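You operate a simulated robot arm through the tools that you are given. There is no shell and no other tool.

You are at the controls of a simulated robot arm. One attempt, no reset.

## Task
Air-test the small blue valve and put it on the mat for its result.
Fine: clamp it and test it once; HOLDS goes on GOOD, LEAKS on REWORK; leave the clamp open. Set down upright: what you pick out.

The check looks at the end state, three seconds after you hand in, the way a careful person would. Anything else that was tipped, shoved, dropped, spilled or broken makes it a failure.

## Robot
A 5-joint arm with a two-finger parallel gripper, fixed in place. Base frame: the origin is at the foot of the arm, x ahead of it, y to its left, z up; the work surface is at about z = 0. Readings come in m, degrees, newtons and seconds.
With the tool pointing down near the work surface it reaches from about 0.26 to 0.6 m from the base axis. Its first joint turns from -66.0 to 66.0 degrees. The tool tilts only in the upright plane through the base axis and itself; it spins freely about its own axis. Payload 1.57 kg.
Tool frame: the origin (TCP) lies between the finger pads and is the grasp point; the fingertips stand 0.03 m ahead of it; z points along the fingers, y is the line along which they close. The gripper opens to 0.08 m. The fingers are 0.017 m wide and 0.012 m thick; the gripper's body (0.04 by 0.082 m) begins 0.08 m behind the TCP.
Orientation is told as [roll, pitch, yaw] about the base's x, y, z axes, in that order, counted from this pose: with the fingers straight down and closing along the base's y, the tool's x points along the base's -x, its y along +y and its z along -z.

## Interface
- The arm moves only by the tool arm_command. Its argument "deltas" is a list of rows, each an object of numbers (a shift or turn left out is 0, a gripper value left out holds the last): "tx", "ty", "tz": the shift along the tool's x, y, z in m; "wx", "wy", "wz": the turn, a rotation vector about the tool's x, y, z in degrees; "jaw": the finger opening in m, from 0 to 0.08. In form: [{"tx": .., "ty": .., "tz": .., "wx": .., "wy": .., "wz": .., "jaw": ..}, ...]. A call has 1 to 20 rows; each row is the pose to reach, as a shift and turn from the pose commanded when the call began, along the tool's axes at that moment. Each row takes 0.2 s and may step no farther than 0.05 m and 8.6 degrees from the row before; otherwise, or with a gripper value out of range, the whole call is refused. A pose out of reach is approached as far as the arm can. The call stops where the force on the tool passes 40 N (or 10 N more than at its start, if that is more) or the arm is blocked; 0.2 s more then pass. Each finger travels about 0.153 m/s and halts on what it meets, pressing with about 21 N; the grip force reading is that of the motor and also rises with nothing between the fingers. The clock runs only during rows and for 0.2 s after the last one: add rows that repeat a pose to give the fingers time. The reply holds the time, the measured pose of the TCP, the force on the tool along the base axes, the opening and the grip force, in the units named above and with some noise, with the torque about the TCP (base axes, N m) and any sound that the robot's microphone picked up.
- Cameras (640 x 400 px; columns grow to the right, rows downward): "scene" is fixed at [0.0226, 0.3808, 0.5354]; the picture's right is [-0.87, -0.49, 0.00], its down [-0.22, 0.40, -0.89] and it looks along [0.43, -0.78, -0.46] (base axes); focal length 252 px, centre (320, 200). "wrist" rides on the gripper at [0.072, -0.007, -0.122] in the tool frame; the picture's right is [0.09, 1.00, 0.00], its down [-0.84, 0.08, -0.54] and it looks along [-0.54, 0.05, 0.84] (tool axes); focal length 238 px, centre (320, 200). There is no depth. A picture from a camera that has moved, and an enlarged one, comes with that camera's place and axes in the base frame and with its lens.
- grab_frame(camera): a new picture of that camera. No time passes.
- inspect(camera, box): a new picture of the part [left, top, right, bottom] of that camera's present view, enlarged. No time passes.
- sign_off(): hands the job in; it is judged then, once.

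Nothing tells you positions but the pictures and the camera data. Unless the task says otherwise, let go and move clear before handing in.

The tools are called after "Request:" as a command line: name --argument value ..., lists and objects as JSON in quotes. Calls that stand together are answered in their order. arm_command: Moves the arm, as the interface text tells. Its arguments: {"type":"object","properties":{"deltas":{"type":"array","items":{"type":"object","properties":{"tx":{"type":"number"},"ty":{"type":"number"},"tz":{"type":"number"},"wx":{"type":"number"},"wy":{"type":"number"},"wz":{"type":"number"},"jaw":{"type":"number"}}}}},"required":["deltas"]} The other tools are called the same way: grab_frame (camera) takes a picture; inspect (camera, box) takes an enlarged picture of a part of a camera's view; sign_off () hands the job in.

At the start:

```text
clock: 0.0
tcp_pos: [0.3397, 0.0238, 0.426]
ee_rot: [0.0, 0.0, 0.0]
contact_force: [0.1, -0.5, 0.3]
ft_torque: [0.0, 0.02, -0.01]
gripper_width: 0.0799
gripper_force: 0.0
```

scene: 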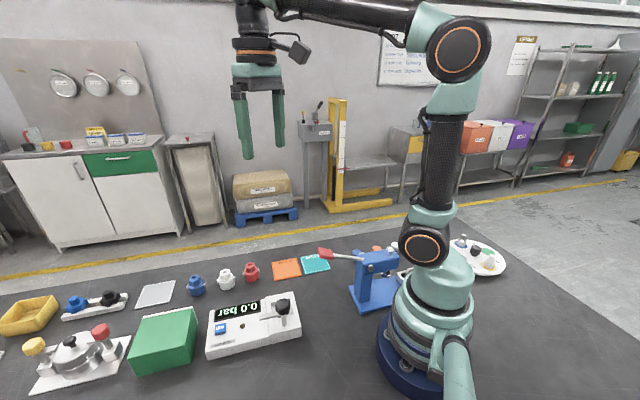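
wrist: 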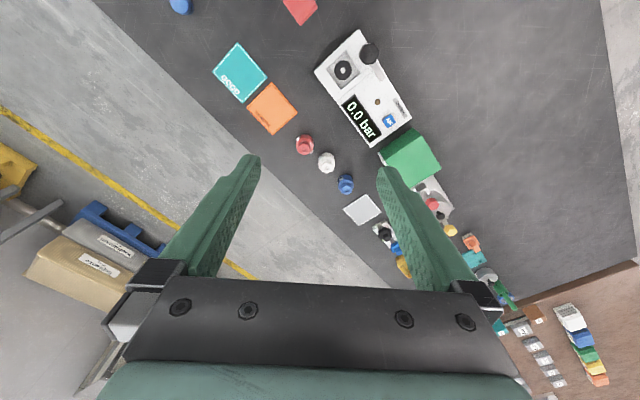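

I see a bench with a test station (0.0 bar display), small red, white and blue valves, coloured mats and a blue lever device. I'll take a closer look at these before moving.

Request:
inspect --camera "scene" --box '[140, 230, 340, 380]'

Request:
inspect --camera "wrist" --box '[200, 20, 440, 230]'

Request:
inspect --camera "scene" --box '[0, 270, 200, 400]'

Request:
inspect --camera "scene" --box '[300, 220, 520, 350]'

Request:
inspect --camera "wrist" --box '[340, 180, 540, 330]'

```text
2.67 times, centred on (240, 305) of scene
camera zoom: at [0.0226, 0.3808, 0.5354], right [-0.87, -0.49, 0.0], down [-0.22, 0.4, -0.89], along [0.43, -0.78, -0.46], focal length 671 px, centre (533, -80)
```

zoom: 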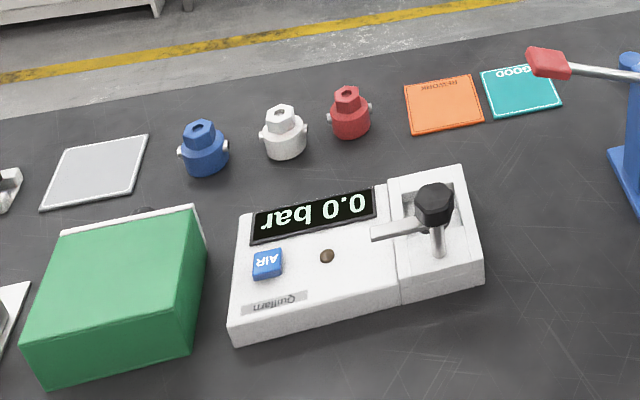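

```text
1.90 times, centred on (320, 125) of wrist
camera zoom: at [0.2691, 0.0153, 0.5462], right [-0.09, 1.0, 0.0], down [0.84, 0.08, 0.54], along [0.54, 0.05, -0.84], focal length 454 px, centre (320, 343)
```

zoom: 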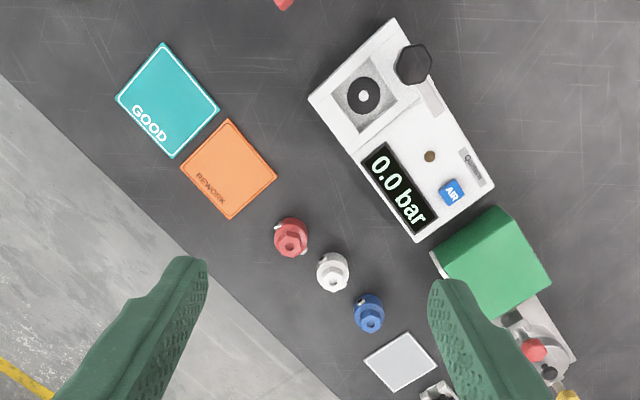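

```text
3.08 times, centred on (100, 335) of scene
camera zoom: at [0.0226, 0.3808, 0.5354], right [-0.87, -0.49, 0.0], down [-0.22, 0.4, -0.89], along [0.43, -0.78, -0.46], focal length 775 px, centre (997, -215)
```

zoom: 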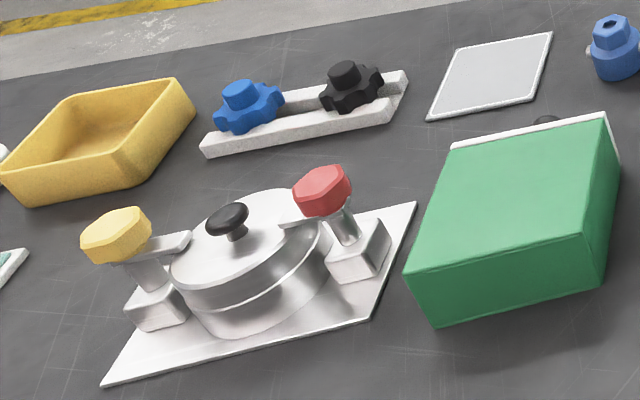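

```text
2.91 times, centred on (410, 285) of scene
camera zoom: at [0.0226, 0.3808, 0.5354], right [-0.87, -0.49, 0.0], down [-0.22, 0.4, -0.89], along [0.43, -0.78, -0.46], focal length 732 px, centre (58, -47)
```

zoom: 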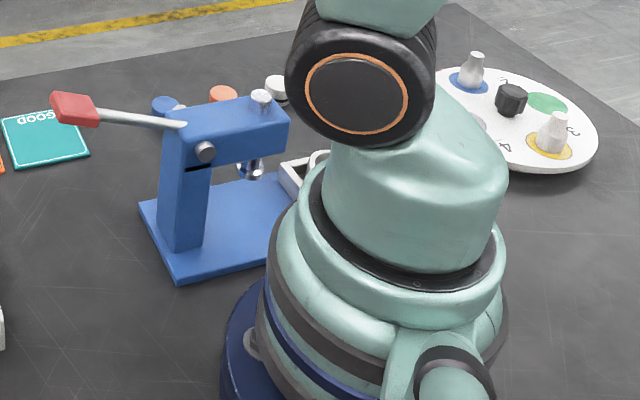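

```text
2.67 times, centred on (440, 255) of wrist
camera zoom: at [0.2691, 0.0153, 0.5462], right [-0.09, 1.0, 0.0], down [0.84, 0.08, 0.54], along [0.54, 0.05, -0.84], focal length 636 px, centre (0, 53)
```

zoom: 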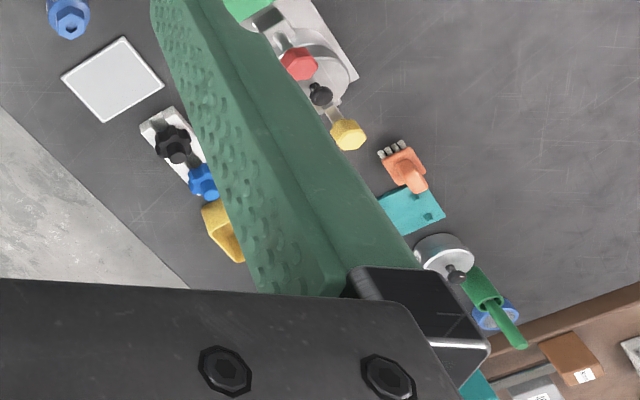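

The small blue valve looks to be near (0.545, 0.11). The test station's seat is near (0.30, 0.06), its clamp knob near (0.27, 0.095) and the AIR button near (0.384, 0.17). I'll lower the wrist camera for a better view of the valves.

Request:
arm_command --deltas '[{"tx": -0.015, "ty": 0.014, "tz": 0.032}, {"tx": -0.03, "ty": 0.028, "tz": 0.064}, {"tx": -0.045, "ty": 0.042, "tz": 0.096}, {"tx": -0.06, "ty": 0.056, "tz": 0.126}, {"tx": -0.06, "ty": 0.056, "tz": 0.126}]'

Request:
grab_frame --camera "wrist"

Request:
grab_frame --camera "scene"

```text
clock: 1.2
tcp_pos: [0.3992, 0.0773, 0.2979]
ee_rot: [0.1, 0.1, 0.0]
contact_force: [-0.4, 0.4, 0.4]
ft_torque: [-0.02, 0.01, 0.02]
gripper_width: 0.0802
gripper_force: 0.0
```

```text
taken
camera wrist: at [0.3277, 0.0702, 0.4193], right [-0.09, 1.0, 0.0], down [0.84, 0.08, 0.54], along [0.54, 0.05, -0.84], focal length 238 px, centre (320, 200)
```

wrist: 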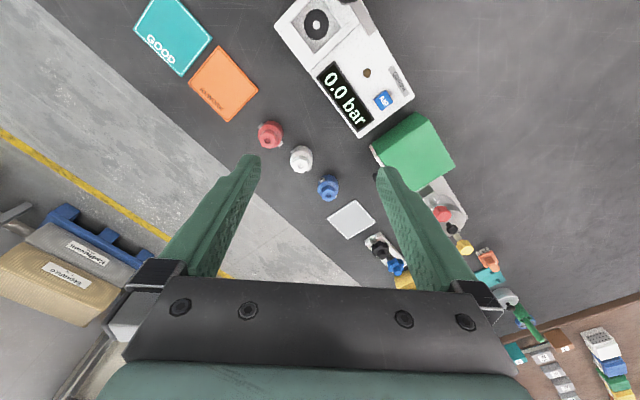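

```text
taken
```

scene: 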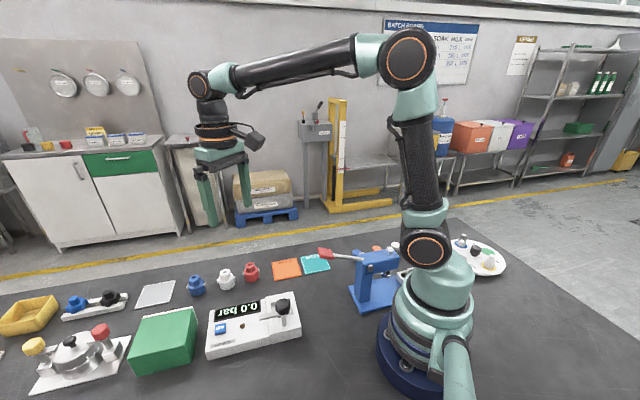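

Request:
inspect --camera "wrist" --box '[240, 100, 380, 220]'

Request:
inspect --camera "wrist" --box '[260, 0, 420, 130]'

Request:
inspect --camera "scene" --box '[200, 270, 310, 365]'

Request:
inspect --camera "scene" --box '[170, 250, 280, 310]'

Request:
inspect --camera "scene" --box '[340, 230, 420, 290]'

Request:
inspect --camera "scene" --box '[370, 10, 540, 100]'

```text
3.33 times, centred on (310, 160) of wrist
camera zoom: at [0.3277, 0.0702, 0.4193], right [-0.09, 1.0, 0.0], down [0.84, 0.08, 0.54], along [0.54, 0.05, -0.84], focal length 794 px, centre (353, 333)
```

zoom: 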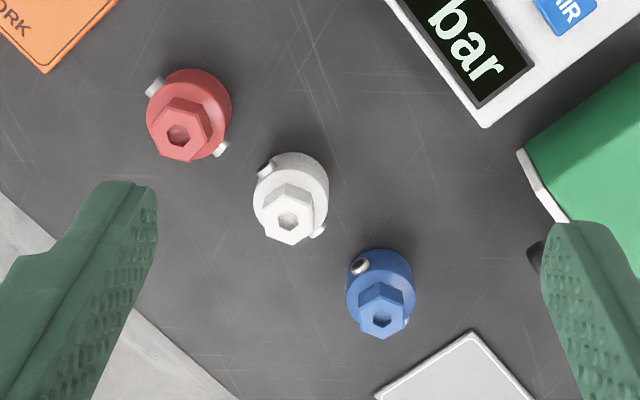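

```text
3.08 times, centred on (340, 65) of wrist
camera zoom: at [0.3277, 0.0702, 0.4193], right [-0.09, 1.0, 0.0], down [0.84, 0.08, 0.54], along [0.54, 0.05, -0.84], focal length 733 px, centre (258, 615)
```

zoom: 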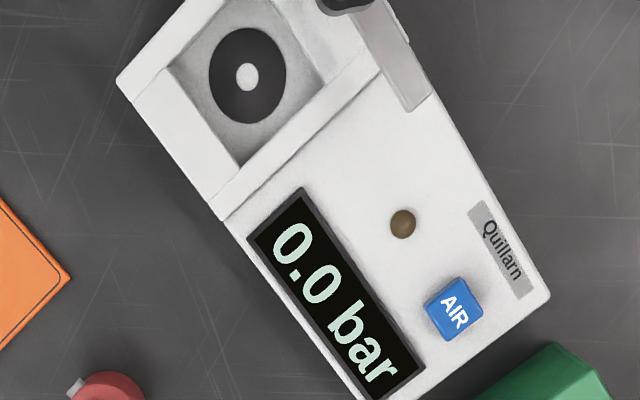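

```text
4.21 times, centred on (255, 318) of scene
camera zoom: at [0.0226, 0.3808, 0.5354], right [-0.87, -0.49, 0.0], down [-0.22, 0.4, -0.89], along [0.43, -0.78, -0.46], focal length 1060 px, centre (594, -295)
```

zoom: 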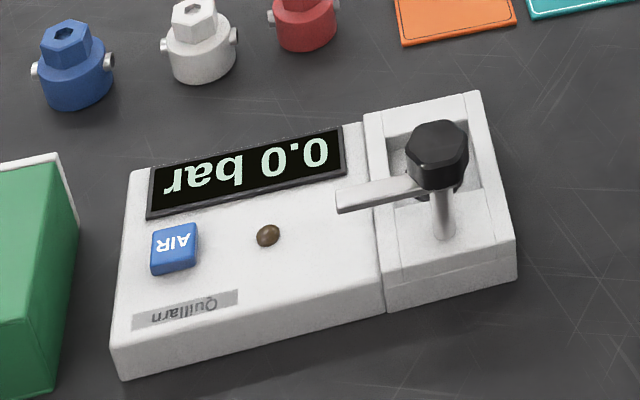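

```text
5.82 times, centred on (225, 280) of scene
camera zoom: at [0.0226, 0.3808, 0.5354], right [-0.87, -0.49, 0.0], down [-0.22, 0.4, -0.89], along [0.43, -0.78, -0.46], focal length 1465 px, centre (873, -266)
```

zoom: 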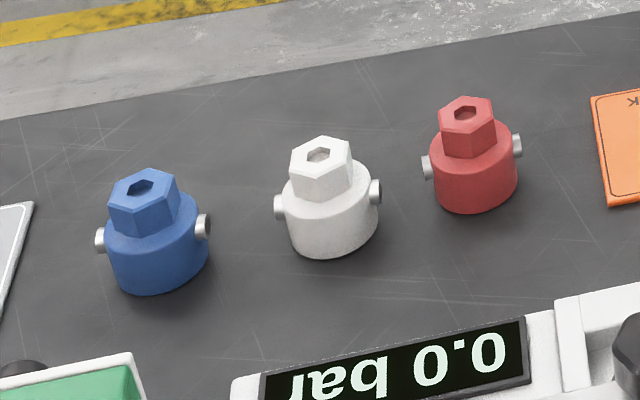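

```text
6.67 times, centred on (380, 260) of scene
camera zoom: at [0.0226, 0.3808, 0.5354], right [-0.87, -0.49, 0.0], down [-0.22, 0.4, -0.89], along [0.43, -0.78, -0.46], focal length 1678 px, centre (-80, -200)
```

zoom: 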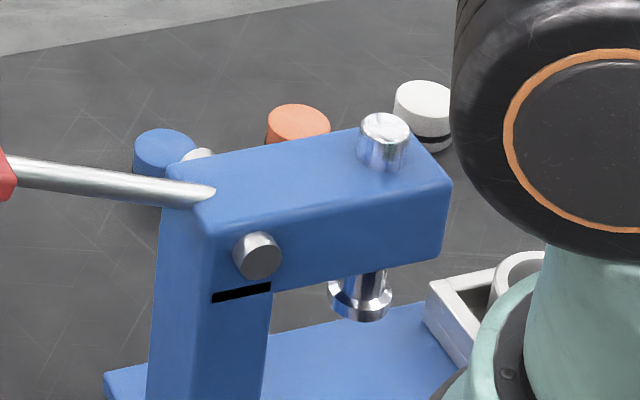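

```text
3.76 times, centred on (455, 55) of scene
camera zoom: at [0.0226, 0.3808, 0.5354], right [-0.87, -0.49, 0.0], down [-0.22, 0.4, -0.89], along [0.43, -0.78, -0.46], focal length 948 px, centre (-188, 746)
```

zoom: 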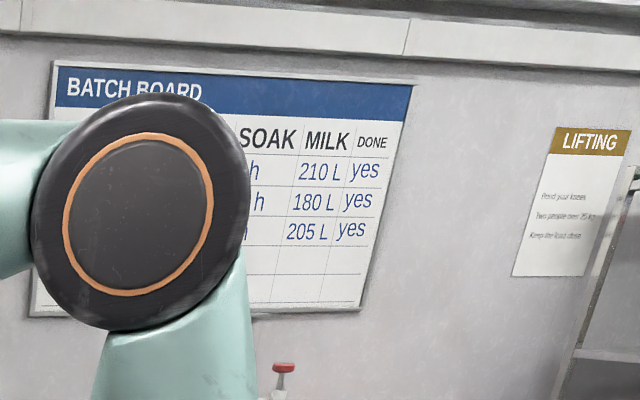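

The valves have a hex top on a round body with two side stubs, and the station has a square recess with a swing clamp. I'll hover over the recess to see the seat and clamp knob properly.

Request:
arm_command --deltas '[{"tx": 0.033, "ty": -0.007, "tz": 0.027}, {"tx": 0.066, "ty": -0.014, "tz": 0.054}, {"tx": 0.1, "ty": -0.02, "tz": 0.08}, {"tx": 0.1, "ty": -0.02, "tz": 0.08}]'

Request:
grab_frame --camera "wrist"

Request:
grab_frame --camera "scene"

```text
clock: 2.2
tcp_pos: [0.3017, 0.0579, 0.2175]
ee_rot: [0.0, -0.1, 0.0]
contact_force: [-0.8, -0.5, -0.7]
ft_torque: [-0.02, 0.01, 0.01]
gripper_width: 0.0802
gripper_force: 0.0
```

```text
taken
camera wrist: at [0.23, 0.0503, 0.3388], right [-0.09, 1.0, 0.0], down [0.84, 0.08, 0.54], along [0.54, 0.05, -0.84], focal length 238 px, centre (320, 200)
```

wrist: 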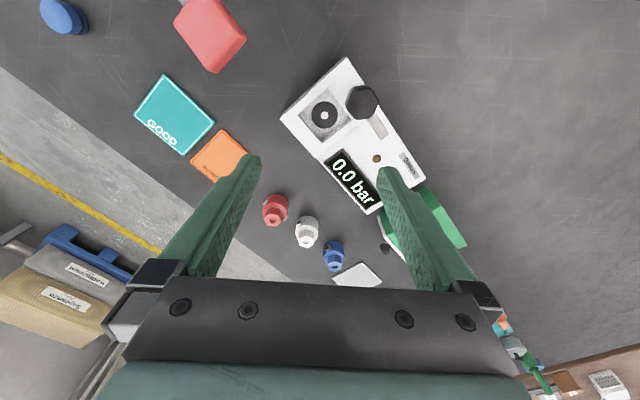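

```text
taken
```

scene: 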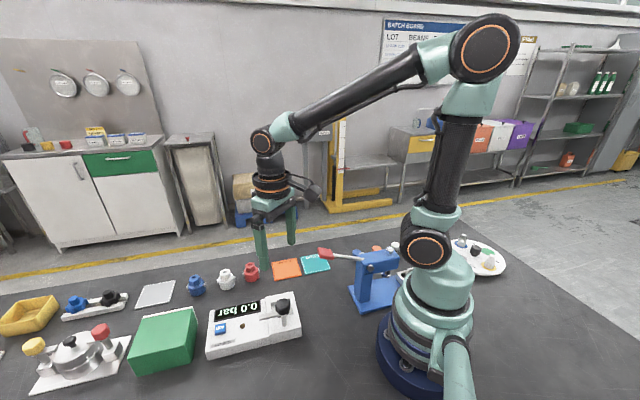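

I'm above the station now; zooming in on the recess and clamp.

Request:
inspect --camera "wrist" --box '[270, 50, 400, 140]'

Request:
inspect --camera "wrist" --box '[110, 0, 290, 190]'

Request:
inspect --camera "wrist" --box '[320, 130, 430, 220]'

Request:
inspect --camera "scene" --box '[255, 285, 305, 345]'

```text
4.44 times, centred on (335, 95) of wrist
camera zoom: at [0.23, 0.0503, 0.3388], right [-0.09, 1.0, 0.0], down [0.84, 0.08, 0.54], along [0.54, 0.05, -0.84], focal length 1059 px, centre (253, 667)
```

zoom: 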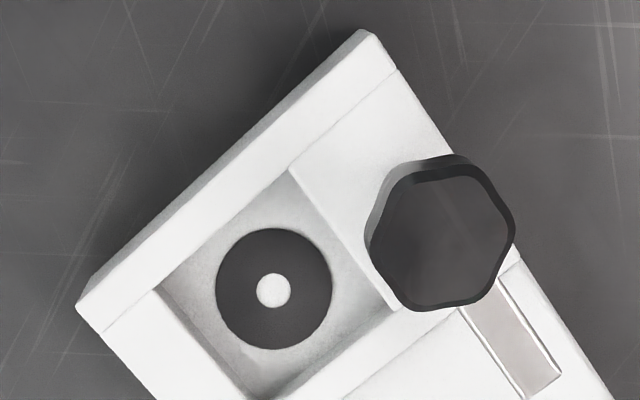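

```text
2.11 times, centred on (200, 95) of wrist
camera zoom: at [0.23, 0.0503, 0.3388], right [-0.09, 1.0, 0.0], down [0.84, 0.08, 0.54], along [0.54, 0.05, -0.84], focal length 502 px, centre (573, 421)
```

zoom: 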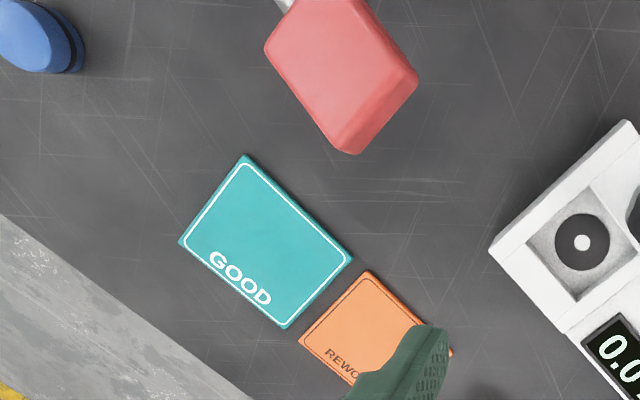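

```text
4.44 times, centred on (375, 175) of wrist
camera zoom: at [0.23, 0.0503, 0.3388], right [-0.09, 1.0, 0.0], down [0.84, 0.08, 0.54], along [0.54, 0.05, -0.84], focal length 1059 px, centre (76, 311)
```

zoom: 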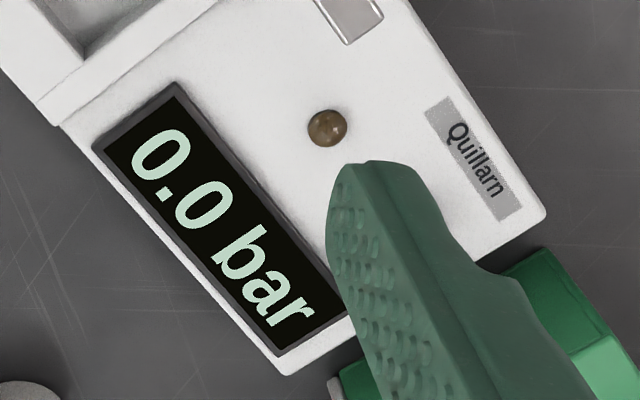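

```text
6.67 times, centred on (280, 315) of scene
camera zoom: at [0.0226, 0.3808, 0.5354], right [-0.87, -0.49, 0.0], down [-0.22, 0.4, -0.89], along [0.43, -0.78, -0.46], focal length 1678 px, centre (587, -567)
```

zoom: 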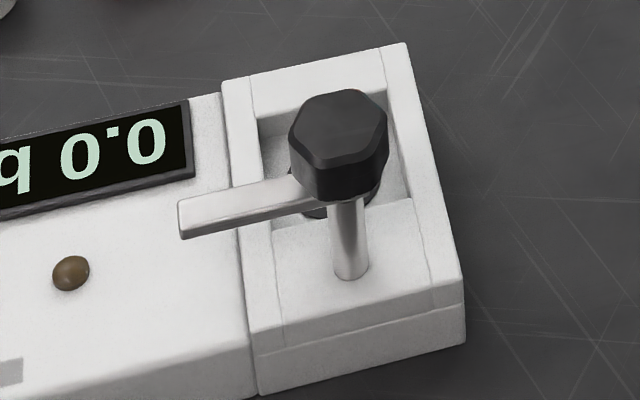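

The seat is at about (0.302, 0.063). The clamp knob is at about (0.270, 0.0925) with its top near z = 0.105, and the arm points along the station at roughly 47°, so closing it takes a 90° turn. Next I'll hover over the blue valve.

Request:
arm_command --deltas '[{"tx": -0.04, "ty": 0.008, "tz": 0.0}, {"tx": -0.08, "ty": 0.016, "tz": 0.01}, {"tx": -0.12, "ty": 0.024, "tz": 0.02}, {"tx": -0.16, "ty": 0.032, "tz": 0.035}, {"tx": -0.2, "ty": 0.04, "tz": 0.05}, {"tx": -0.24, "ty": 0.047, "tz": 0.065}, {"tx": -0.25, "ty": 0.047, "tz": 0.08}, {"tx": -0.25, "ty": 0.047, "tz": 0.08}]'

Request:
grab_frame --camera "wrist"

Request:
inspect --camera "wrist" --box '[260, 70, 380, 170]'

Request:
inspect --camera "scene" --box '[150, 200, 270, 310]'

```text
clock: 4.0
tcp_pos: [0.5525, 0.1045, 0.1394]
ee_rot: [0.0, 0.1, 0.1]
contact_force: [0.0, 0.7, 0.0]
ft_torque: [-0.01, 0.02, -0.01]
gripper_width: 0.0799
gripper_force: 0.1
```

```text
taken
camera wrist: at [0.4803, 0.0976, 0.2604], right [-0.09, 1.0, 0.0], down [0.84, 0.08, 0.54], along [0.54, 0.05, -0.84], focal length 238 px, centre (320, 200)
```

wrist: 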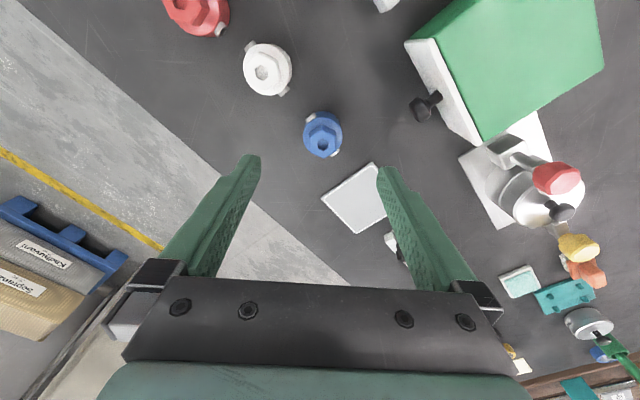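

```text
4.00 times, centred on (320, 120) of wrist
camera zoom: at [0.4803, 0.0976, 0.2604], right [-0.09, 1.0, 0.0], down [0.84, 0.08, 0.54], along [0.54, 0.05, -0.84], focal length 953 px, centre (320, 520)
```

zoom: 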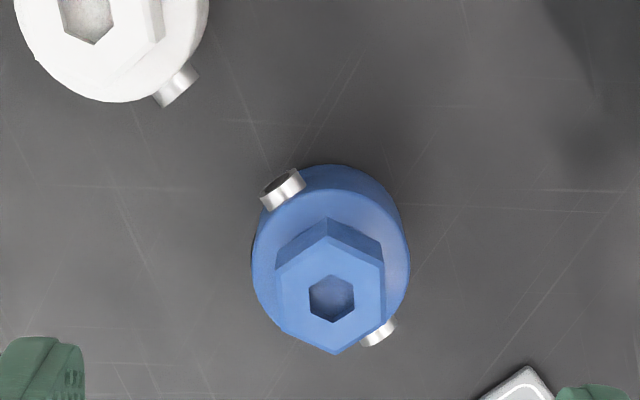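

```text
3.64 times, centred on (210, 255) of scene
camera zoom: at [0.0226, 0.3808, 0.5354], right [-0.87, -0.49, 0.0], down [-0.22, 0.4, -0.89], along [0.43, -0.78, -0.46], focal length 916 px, centre (720, 0)
```

zoom: 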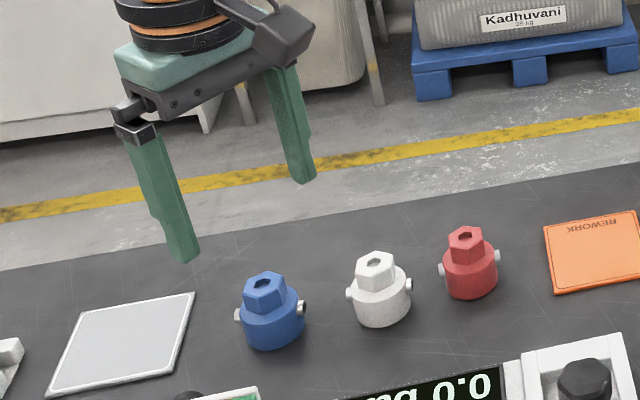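

The blue valve's axis is at about (0.5555, 0.107), and its hex spans z ≈ 0.030 to 0.046 with flats facing about 99°. I'll align the yaw by about +9.5° and come part-way down.

Request:
arm_command --deltas '[{"tx": -0.001, "ty": 0.001, "tz": 0.015, "wz": -5}, {"tx": -0.003, "ty": 0.0025, "tz": 0.03, "wz": -9.5}, {"tx": -0.003, "ty": 0.0025, "tz": 0.04, "wz": -9.5}, {"tx": -0.003, "ty": 0.0025, "tz": 0.04, "wz": -9.5}]'

Request:
inspect --camera "wrist" --box '[240, 80, 400, 200]'

Request:
inspect --camera "scene" --box '[150, 220, 250, 310]'

```text
clock: 5.0
tcp_pos: [0.5546, 0.1069, 0.1005]
ee_rot: [0.1, -0.1, 9.7]
contact_force: [-0.4, 0.5, 0.5]
ft_torque: [-0.03, -0.01, 0.01]
gripper_width: 0.08
gripper_force: 0.1
```

```text
3.33 times, centred on (320, 140) of wrist
camera zoom: at [0.4846, 0.0889, 0.2201], right [-0.26, 0.97, 0.0], down [0.81, 0.22, 0.54], along [0.52, 0.14, -0.84], focal length 794 px, centre (320, 400)
```

zoom: 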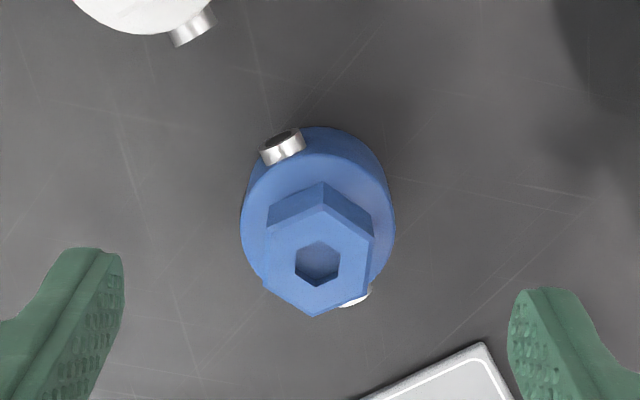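

```text
4.44 times, centred on (200, 265) of scene
camera zoom: at [0.0226, 0.3808, 0.5354], right [-0.87, -0.49, 0.0], down [-0.22, 0.4, -0.89], along [0.43, -0.78, -0.46], focal length 1119 px, centre (853, -89)
```

zoom: 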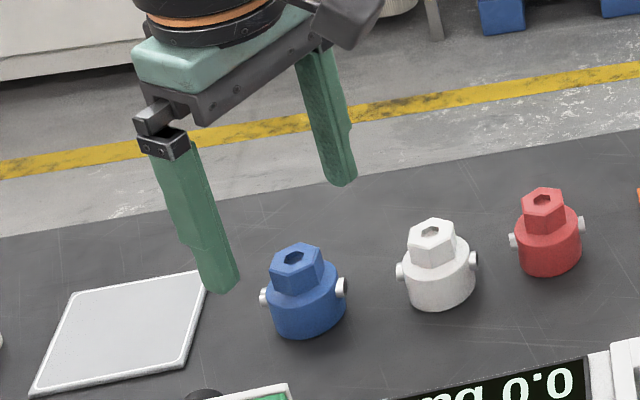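

The hex is aligned and centred to within about 1.5 mm. I'll go down so the fingertips straddle the hex just above the body, then close.

Request:
arm_command --deltas '[{"tx": -0.0014, "ty": -0.0007, "tz": 0.015}, {"tx": -0.0014, "ty": -0.0007, "tz": 0.028}, {"tx": -0.0014, "ty": -0.0007, "tz": 0.036}, {"tx": -0.0014, "ty": -0.0007, "tz": 0.036}]'

Request:
inspect --camera "wrist" --box '[240, 100, 400, 220]'

Request:
inspect --camera "scene" --box '[160, 240, 240, 310]'

```text
clock: 6.0
tcp_pos: [0.5558, 0.1074, 0.0637]
ee_rot: [0.0, -0.2, 9.4]
contact_force: [1.1, -0.6, -0.3]
ft_torque: [0.01, -0.01, 0.01]
gripper_width: 0.0796
gripper_force: 0.1
```

```text
3.33 times, centred on (320, 160) of wrist
camera zoom: at [0.4862, 0.0887, 0.1841], right [-0.26, 0.97, 0.0], down [0.81, 0.21, 0.54], along [0.53, 0.14, -0.84], focal length 794 px, centre (320, 333)
```

zoom: 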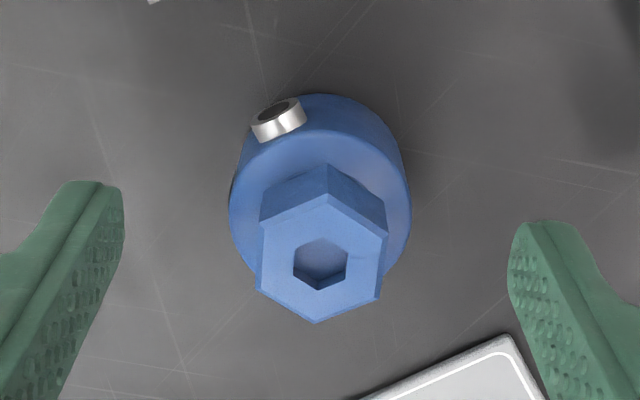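

```text
5.71 times, centred on (200, 275) of scene
camera zoom: at [0.0226, 0.3808, 0.5354], right [-0.87, -0.49, 0.0], down [-0.22, 0.4, -0.89], along [0.43, -0.78, -0.46], focal length 1439 px, centre (1006, -229)
```

zoom: 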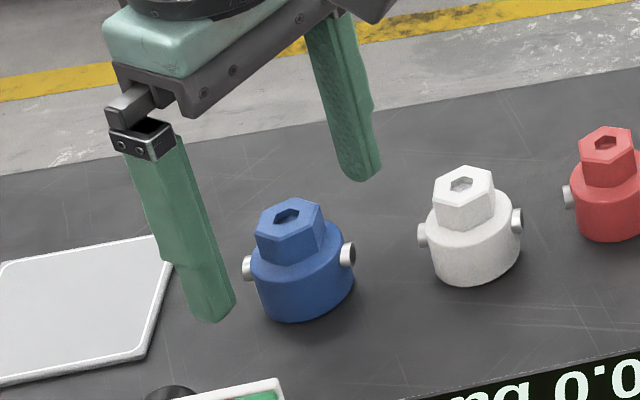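

Fingertips are at about z = 0.034, on either side of the hex. Closing.

Request:
arm_command --deltas '[{"jaw": 0.05}, {"jaw": 0.03}, {"jaw": 0.01}, {"jaw": 0.01}, {"jaw": 0.01}]'

Request:
inspect --camera "wrist" --box '[240, 100, 400, 220]'

Request:
inspect --camera "scene" --box '[160, 240, 240, 310]'

```text
clock: 7.2
tcp_pos: [0.5565, 0.1072, 0.0642]
ee_rot: [0.0, 0.1, 9.4]
contact_force: [-0.1, 0.0, -0.8]
ft_torque: [0.0, 0.04, -0.02]
gripper_width: 0.0251
gripper_force: 20.9
```

```text
3.33 times, centred on (320, 160) of wrist
camera zoom: at [0.4861, 0.0887, 0.1842], right [-0.26, 0.97, 0.0], down [0.81, 0.21, 0.54], along [0.52, 0.14, -0.84], focal length 794 px, centre (320, 333)
```

zoom: 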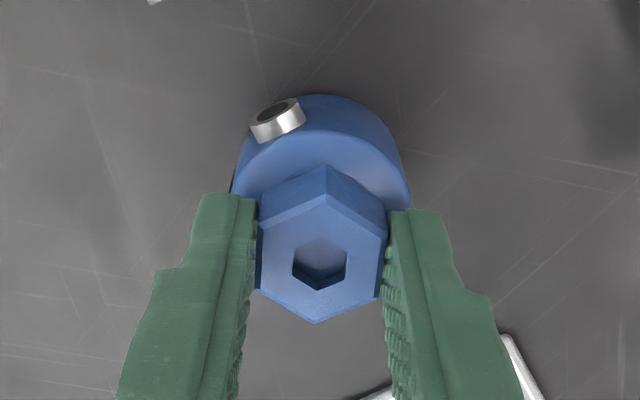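

```text
5.71 times, centred on (200, 275) of scene
camera zoom: at [0.0226, 0.3808, 0.5354], right [-0.87, -0.49, 0.0], down [-0.22, 0.4, -0.89], along [0.43, -0.78, -0.46], focal length 1439 px, centre (1006, -229)
```

zoom: 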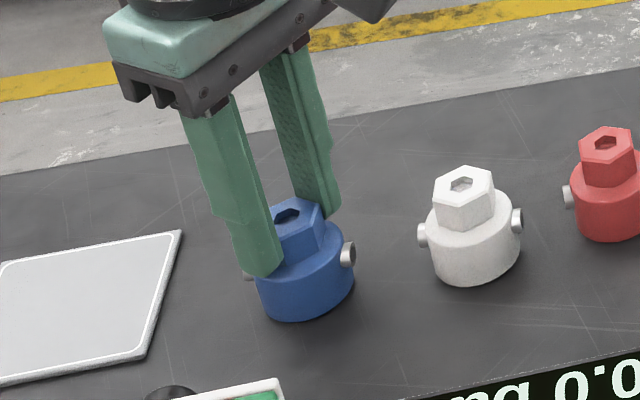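

The hex is gripped at 25 mm. Lifting straight up.

Request:
arm_command --deltas '[{"tz": -0.02}, {"tz": -0.05}, {"tz": -0.09}, {"tz": -0.13}, {"tz": -0.13}]'

Request:
grab_frame --camera "wrist"

Request:
grab_frame --camera "scene"

```text
clock: 8.4
tcp_pos: [0.5547, 0.1097, 0.1948]
ee_rot: [0.0, 0.0, 9.5]
contact_force: [-0.1, 0.0, -0.1]
ft_torque: [0.0, 0.01, -0.05]
gripper_width: 0.0096
gripper_force: 0.0
```

```text
taken
camera wrist: at [0.4852, 0.0905, 0.3147], right [-0.26, 0.97, 0.0], down [0.81, 0.22, 0.54], along [0.52, 0.14, -0.84], focal length 238 px, centre (320, 200)
```

wrist: 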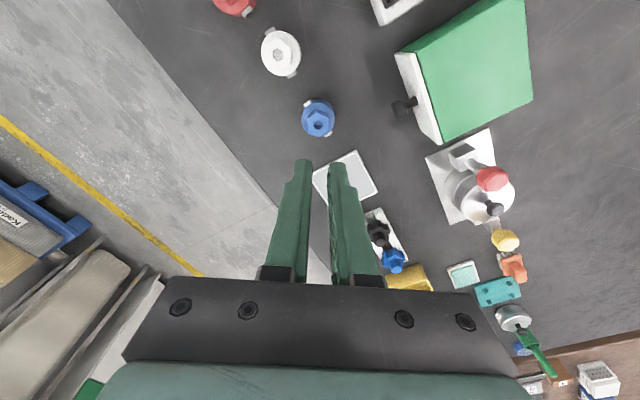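

```text
taken
```

scene: 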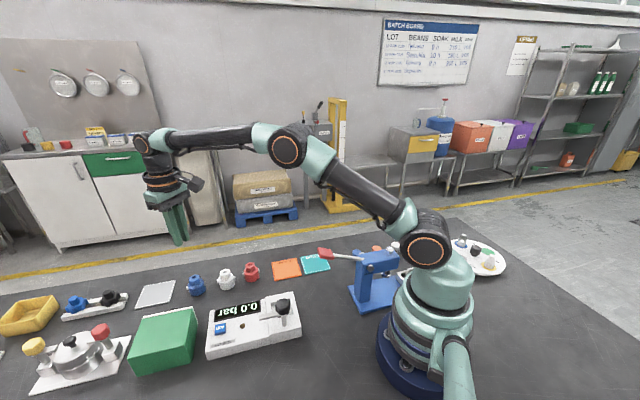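

The valve slipped out of the grip but still looks to be standing upright in place. I'll open the jaws, go back down part-way and look at how it stands.

Request:
arm_command --deltas '[{"jaw": 0.06}, {"jaw": 0.08, "tz": 0.04}, {"jaw": 0.08, "tz": 0.08}, {"tz": 0.095}, {"tz": 0.095}]'

Request:
inspect --camera "wrist" --box '[240, 80, 400, 200]'

Request:
inspect --camera "scene" --box '[150, 220, 250, 310]'

```text
clock: 9.6
tcp_pos: [0.5559, 0.1079, 0.0991]
ee_rot: [0.0, -0.1, 9.4]
contact_force: [0.9, -0.7, 0.5]
ft_torque: [-0.02, 0.03, -0.01]
gripper_width: 0.08
gripper_force: 0.0
```

```text
3.33 times, centred on (320, 140) of wrist
camera zoom: at [0.4856, 0.0895, 0.2192], right [-0.26, 0.97, 0.0], down [0.81, 0.21, 0.54], along [0.52, 0.14, -0.84], focal length 794 px, centre (320, 400)
```

zoom: 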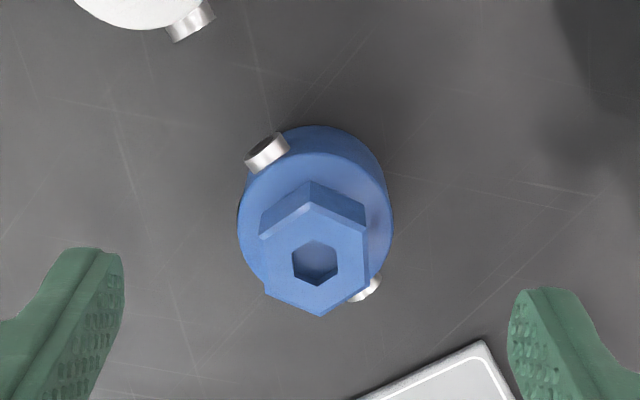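

```text
4.44 times, centred on (200, 265) of scene
camera zoom: at [0.0226, 0.3808, 0.5354], right [-0.87, -0.49, 0.0], down [-0.22, 0.4, -0.89], along [0.43, -0.78, -0.46], focal length 1119 px, centre (853, -89)
```

zoom: 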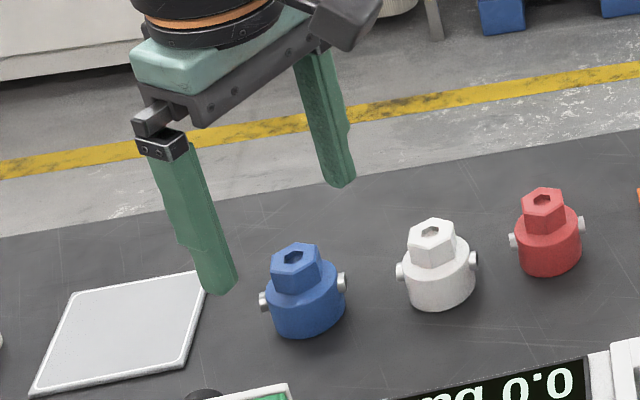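

The valve is upright, but it turned about 10° when it slipped. I'll re-align to the hex flats, grip a few millimetres lower for more contact, and lift very gently.

Request:
arm_command --deltas '[{"tx": -0.0013, "ty": -0.0012, "tz": 0.01, "wz": -5}, {"tx": -0.0013, "ty": -0.0012, "tz": 0.022, "wz": -9.7}, {"tx": -0.0013, "ty": -0.0012, "tz": 0.032, "wz": -9.7}, {"tx": -0.0013, "ty": -0.0012, "tz": 0.0375, "wz": -9.7}, {"tx": -0.0013, "ty": -0.0012, "tz": 0.0375, "wz": -9.7}]'

Request:
inspect --camera "wrist" --box '[240, 100, 400, 220]'

```text
clock: 10.8
tcp_pos: [0.556, 0.1078, 0.0603]
ee_rot: [-0.1, -0.1, 19.3]
contact_force: [-0.5, -0.4, -0.7]
ft_torque: [0.02, -0.03, -0.04]
gripper_width: 0.0801
gripper_force: 0.1
```

```text
3.33 times, centred on (320, 160) of wrist
camera zoom: at [0.4914, 0.0769, 0.1814], right [-0.42, 0.91, 0.0], down [0.76, 0.35, 0.54], along [0.49, 0.23, -0.84], focal length 794 px, centre (320, 333)
```

zoom: 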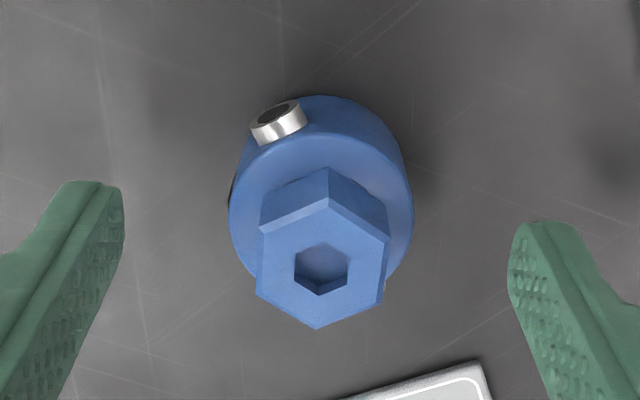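

Aligned on the flats again, about 3 mm lower. I'll close and raise it only 6 mm, slowly.

Request:
arm_command --deltas '[{"jaw": 0.05}, {"jaw": 0.03}, {"jaw": 0.0}, {"jaw": 0.0}, {"jaw": 0.0}, {"jaw": 0.0}]'

Request:
arm_command --deltas '[{"tz": -0.001}, {"tz": -0.002}, {"tz": -0.003}, {"tz": -0.004}, {"tz": -0.005}, {"tz": -0.006}]'

Request:
inspect --camera "scene" --box '[160, 240, 240, 310]'

Request:
inspect --camera "wrist" --box '[240, 100, 400, 220]'

```text
clock: 12.2
tcp_pos: [0.5563, 0.1073, 0.0612]
ee_rot: [-0.1, 0.0, 19.2]
contact_force: [-0.4, -0.6, -0.2]
ft_torque: [0.06, 0.0, 0.02]
gripper_width: 0.0251
gripper_force: 21.1
```

```text
clock: 13.6
tcp_pos: [0.5568, 0.1063, 0.0681]
ee_rot: [0.0, 0.0, 19.2]
contact_force: [0.2, 0.1, -0.4]
ft_torque: [-0.02, 0.02, 0.0]
gripper_width: 0.0251
gripper_force: 21.0
```

```text
5.71 times, centred on (200, 275) of scene
camera zoom: at [0.0226, 0.3808, 0.5354], right [-0.87, -0.49, 0.0], down [-0.22, 0.4, -0.89], along [0.43, -0.78, -0.46], focal length 1439 px, centre (1006, -229)
```

zoom: 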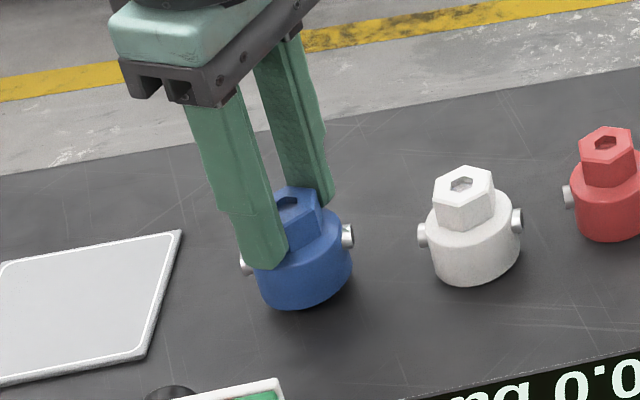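

```text
3.33 times, centred on (320, 160) of wrist
camera zoom: at [0.4913, 0.0761, 0.1878], right [-0.42, 0.91, 0.0], down [0.76, 0.35, 0.54], along [0.49, 0.23, -0.84], focal length 794 px, centre (320, 333)
```

zoom: 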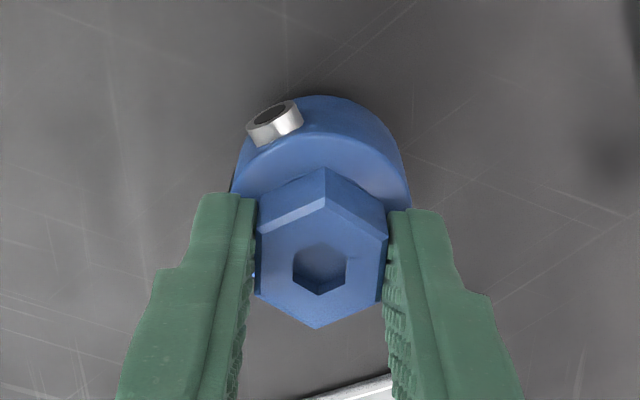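

The valve is held and off the table. I'll keep lifting gently.

Request:
arm_command --deltas '[{"tz": -0.002}, {"tz": -0.005}, {"tz": -0.01}, {"tz": -0.016}, {"tz": -0.023}, {"tz": -0.031}, {"tz": -0.039}, {"tz": -0.047}, {"tz": -0.055}, {"tz": -0.063}, {"tz": -0.071}, {"tz": -0.079}, {"tz": -0.087}, {"tz": -0.095}, {"tz": -0.102}, {"tz": -0.108}, {"tz": -0.112}, {"tz": -0.114}]'

Request:
grab_frame --camera "wrist"

Request:
inspect --camera "scene" --box '[140, 180, 260, 310]'

```text
clock: 17.4
tcp_pos: [0.5578, 0.1057, 0.1812]
ee_rot: [0.0, 0.0, 19.2]
contact_force: [1.0, -0.8, -1.1]
ft_torque: [0.03, 0.0, 0.01]
gripper_width: 0.0249
gripper_force: 20.7
```

```text
taken
camera wrist: at [0.4917, 0.0759, 0.3016], right [-0.42, 0.91, 0.0], down [0.76, 0.35, 0.54], along [0.49, 0.23, -0.84], focal length 238 px, centre (320, 200)
```

wrist: 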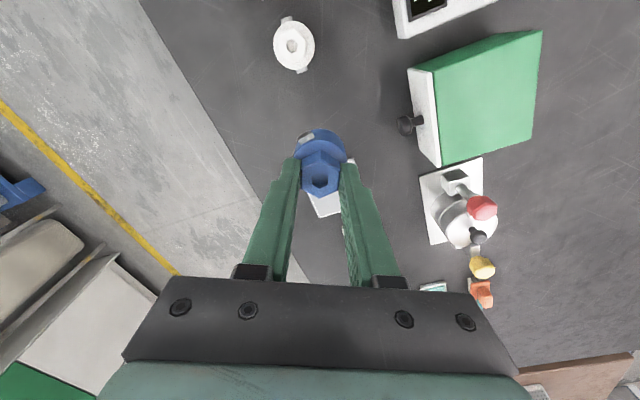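

```text
3.08 times, centred on (200, 245) of scene
camera zoom: at [0.0226, 0.3808, 0.5354], right [-0.87, -0.49, 0.0], down [-0.22, 0.4, -0.89], along [0.43, -0.78, -0.46], focal length 775 px, centre (689, 62)
```

zoom: 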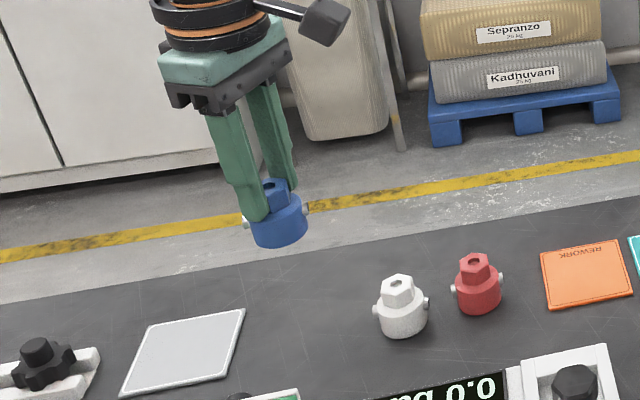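

The valve is held securely. I'll carry it slowly to a hover over the seat, turning so the stubs line up with the recess diagonal and the fingers stay clear of the knob.

Request:
arm_command --deltas '[{"tx": 0.0025, "ty": 0.0004, "tz": -0.0005, "wz": 0.5}, {"tx": 0.0102, "ty": 0.0017, "tz": -0.001, "wz": 1.9}, {"tx": 0.0229, "ty": 0.0038, "tz": -0.002, "wz": 4.2}, {"tx": 0.0381, "ty": 0.0064, "tz": -0.003, "wz": 7.1}, {"tx": 0.0559, "ty": 0.0094, "tz": -0.004, "wz": 10.3}, {"tx": 0.0737, "ty": 0.0123, "tz": -0.005, "wz": 13.6}, {"tx": 0.0915, "ty": 0.0153, "tz": -0.006, "wz": 16.9}, {"tx": 0.1093, "ty": 0.0183, "tz": -0.007, "wz": 20.2}, {"tx": 0.1271, "ty": 0.0213, "tz": -0.008, "wz": 23.5}, {"tx": 0.1449, "ty": 0.0242, "tz": -0.009, "wz": 26.8}, {"tx": 0.1627, "ty": 0.0272, "tz": -0.01, "wz": 30.1}, {"tx": 0.1805, "ty": 0.0302, "tz": -0.01, "wz": 33.4}, {"tx": 0.1983, "ty": 0.0332, "tz": -0.01, "wz": 36.7}, {"tx": 0.2161, "ty": 0.0361, "tz": -0.01, "wz": 40}, {"tx": 0.2313, "ty": 0.0387, "tz": -0.01, "wz": 42.8}, {"tx": 0.244, "ty": 0.0408, "tz": -0.01, "wz": 45.1}, {"tx": 0.2517, "ty": 0.0421, "tz": -0.01, "wz": 46.5}, {"tx": 0.2542, "ty": 0.0425, "tz": -0.01, "wz": 47}, {"tx": 0.2542, "ty": 0.0425, "tz": -0.01, "wz": 47}]'

Request:
grab_frame --camera "wrist"

Request:
inspect --camera "wrist" --box '[240, 70, 400, 200]'

Request:
inspect --camera "scene" --box '[210, 210, 330, 340]'

```text
clock: 21.4
tcp_pos: [0.3016, 0.064, 0.1895]
ee_rot: [0.0, 0.0, -27.8]
contact_force: [0.8, -0.1, -1.0]
ft_torque: [0.01, 0.0, 0.0]
gripper_width: 0.0252
gripper_force: 20.8
```

```text
taken
camera wrist: at [0.236, 0.0905, 0.3111], right [0.38, 0.92, 0.0], down [0.78, -0.32, 0.54], along [0.5, -0.21, -0.84], focal length 238 px, centre (320, 200)
```

wrist: 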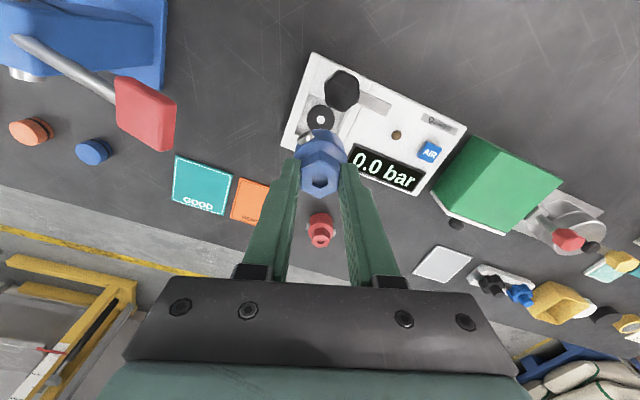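

```text
3.08 times, centred on (320, 135) of wrist
camera zoom: at [0.236, 0.0905, 0.3111], right [0.38, 0.92, 0.0], down [0.78, -0.32, 0.54], along [0.5, -0.21, -0.84], focal length 733 px, centre (320, 400)
```

zoom: 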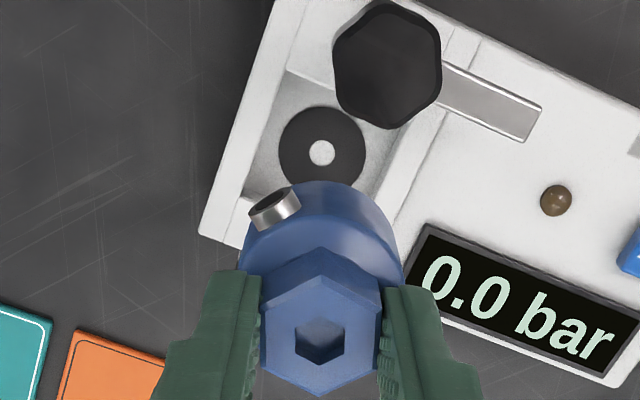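

```text
3.08 times, centred on (270, 275) of scene
camera zoom: at [0.0226, 0.3808, 0.5354], right [-0.87, -0.49, 0.0], down [-0.22, 0.4, -0.89], along [0.43, -0.78, -0.46], focal length 775 px, centre (474, -31)
```

zoom: 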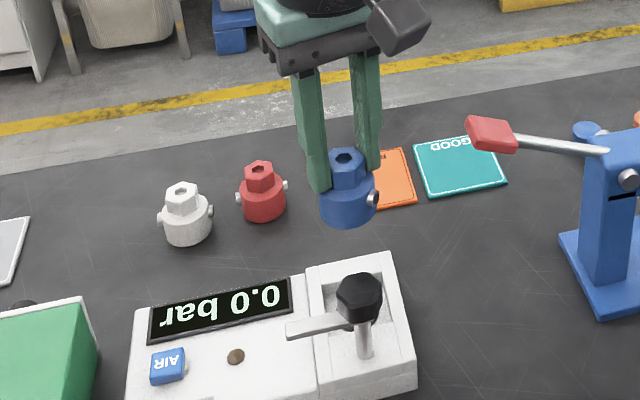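

The seat lies almost exactly under the held valve. I'll descend most of the way and check the clearances.

Request:
arm_command --deltas '[{"tx": 0.001, "tz": 0.005}, {"tx": 0.001, "tz": 0.015}, {"tx": 0.001, "tz": 0.03}, {"tx": 0.001, "tz": 0.045}, {"tx": 0.001, "tz": 0.06}, {"tx": 0.001, "tz": 0.07}, {"tx": 0.001, "tz": 0.078}, {"tx": 0.001, "tz": 0.082}, {"tx": 0.001, "tz": 0.083}]'

Request:
inspect --camera "wrist" --box '[220, 50, 420, 210]'

Request:
inspect --camera "scene" --box '[240, 270, 320, 340]'

```text
clock: 23.4
tcp_pos: [0.3021, 0.0625, 0.1075]
ee_rot: [0.0, -0.1, -27.8]
contact_force: [0.2, 0.7, -0.7]
ft_torque: [-0.04, 0.04, -0.01]
gripper_width: 0.0249
gripper_force: 21.0
```

```text
2.50 times, centred on (320, 130) of wrist
camera zoom: at [0.2361, 0.0902, 0.2279], right [0.38, 0.92, 0.0], down [0.78, -0.32, 0.54], along [0.5, -0.21, -0.84], focal length 596 px, centre (320, 375)
```

zoom: 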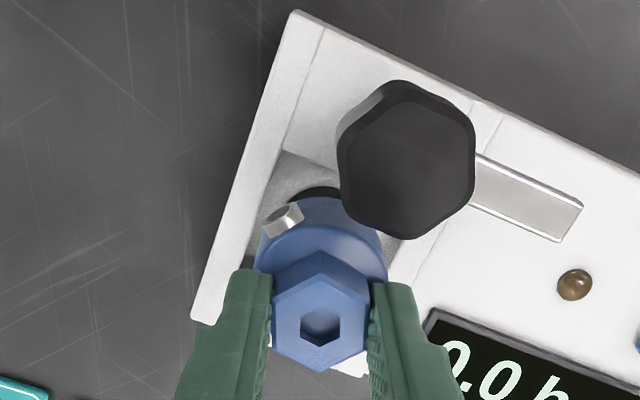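

```text
5.71 times, centred on (280, 305) of scene
camera zoom: at [0.0226, 0.3808, 0.5354], right [-0.87, -0.49, 0.0], down [-0.22, 0.4, -0.89], along [0.43, -0.78, -0.46], focal length 1439 px, centre (549, -400)
```

zoom: 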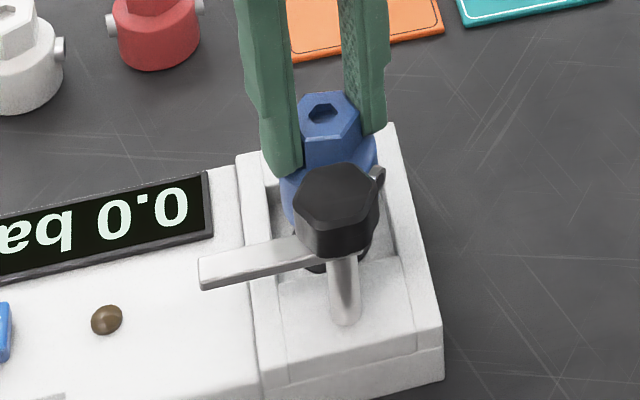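

Clearance to the knob looks fine, and the valve base is at about z = 0.045. I'll go down in small steps and watch the force.

Request:
arm_command --deltas '[{"tz": 0.004}, {"tz": 0.008}, {"tz": 0.011}, {"tz": 0.014}, {"tz": 0.016}]'

Request:
inspect --camera "wrist" --box '[220, 50, 420, 210]'

Request:
inspect --camera "scene" --box '[240, 270, 320, 340]'

```text
clock: 24.6
tcp_pos: [0.3015, 0.063, 0.0919]
ee_rot: [0.0, 0.0, -27.8]
contact_force: [0.3, 0.4, -0.7]
ft_torque: [0.02, -0.03, 0.0]
gripper_width: 0.0249
gripper_force: 20.9
```

```text
2.50 times, centred on (320, 130) of wrist
camera zoom: at [0.2359, 0.0904, 0.2124], right [0.38, 0.92, 0.0], down [0.78, -0.32, 0.54], along [0.5, -0.21, -0.84], focal length 596 px, centre (320, 375)
```

zoom: 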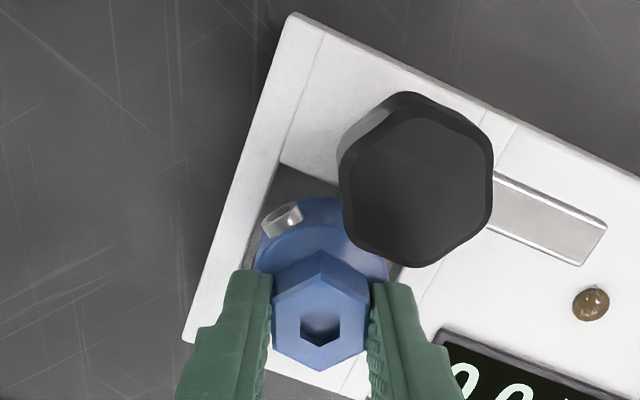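

```text
5.71 times, centred on (280, 305) of scene
camera zoom: at [0.0226, 0.3808, 0.5354], right [-0.87, -0.49, 0.0], down [-0.22, 0.4, -0.89], along [0.43, -0.78, -0.46], focal length 1439 px, centre (549, -400)
```

zoom: 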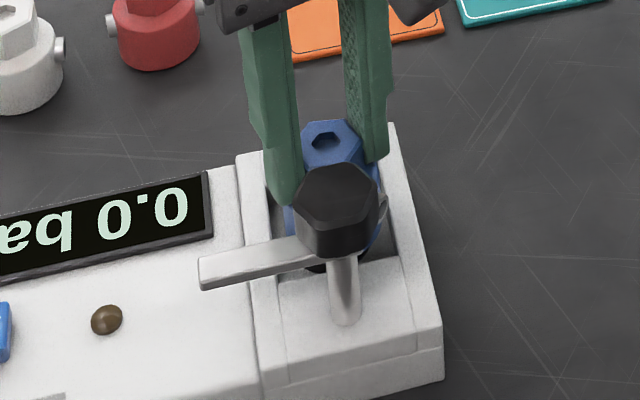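

Still no contact. Continuing in millimetre steps.

Request:
arm_command --deltas '[{"tz": 0.0015}, {"tz": 0.003}, {"tz": 0.0045}]'

Request:
arm_command --deltas '[{"tz": 0.001}, {"tz": 0.002}]'

```text
clock: 25.4
tcp_pos: [0.3023, 0.0638, 0.0874]
ee_rot: [0.0, 0.1, -27.8]
contact_force: [-0.2, -0.5, -1.3]
ft_torque: [-0.04, 0.0, -0.02]
gripper_width: 0.0251
gripper_force: 21.3
```

```text
clock: 26.0
tcp_pos: [0.302, 0.0631, 0.0848]
ee_rot: [-0.1, 0.0, -27.7]
contact_force: [1.1, 0.3, -0.8]
ft_torque: [0.01, 0.0, -0.03]
gripper_width: 0.0247
gripper_force: 21.1
```

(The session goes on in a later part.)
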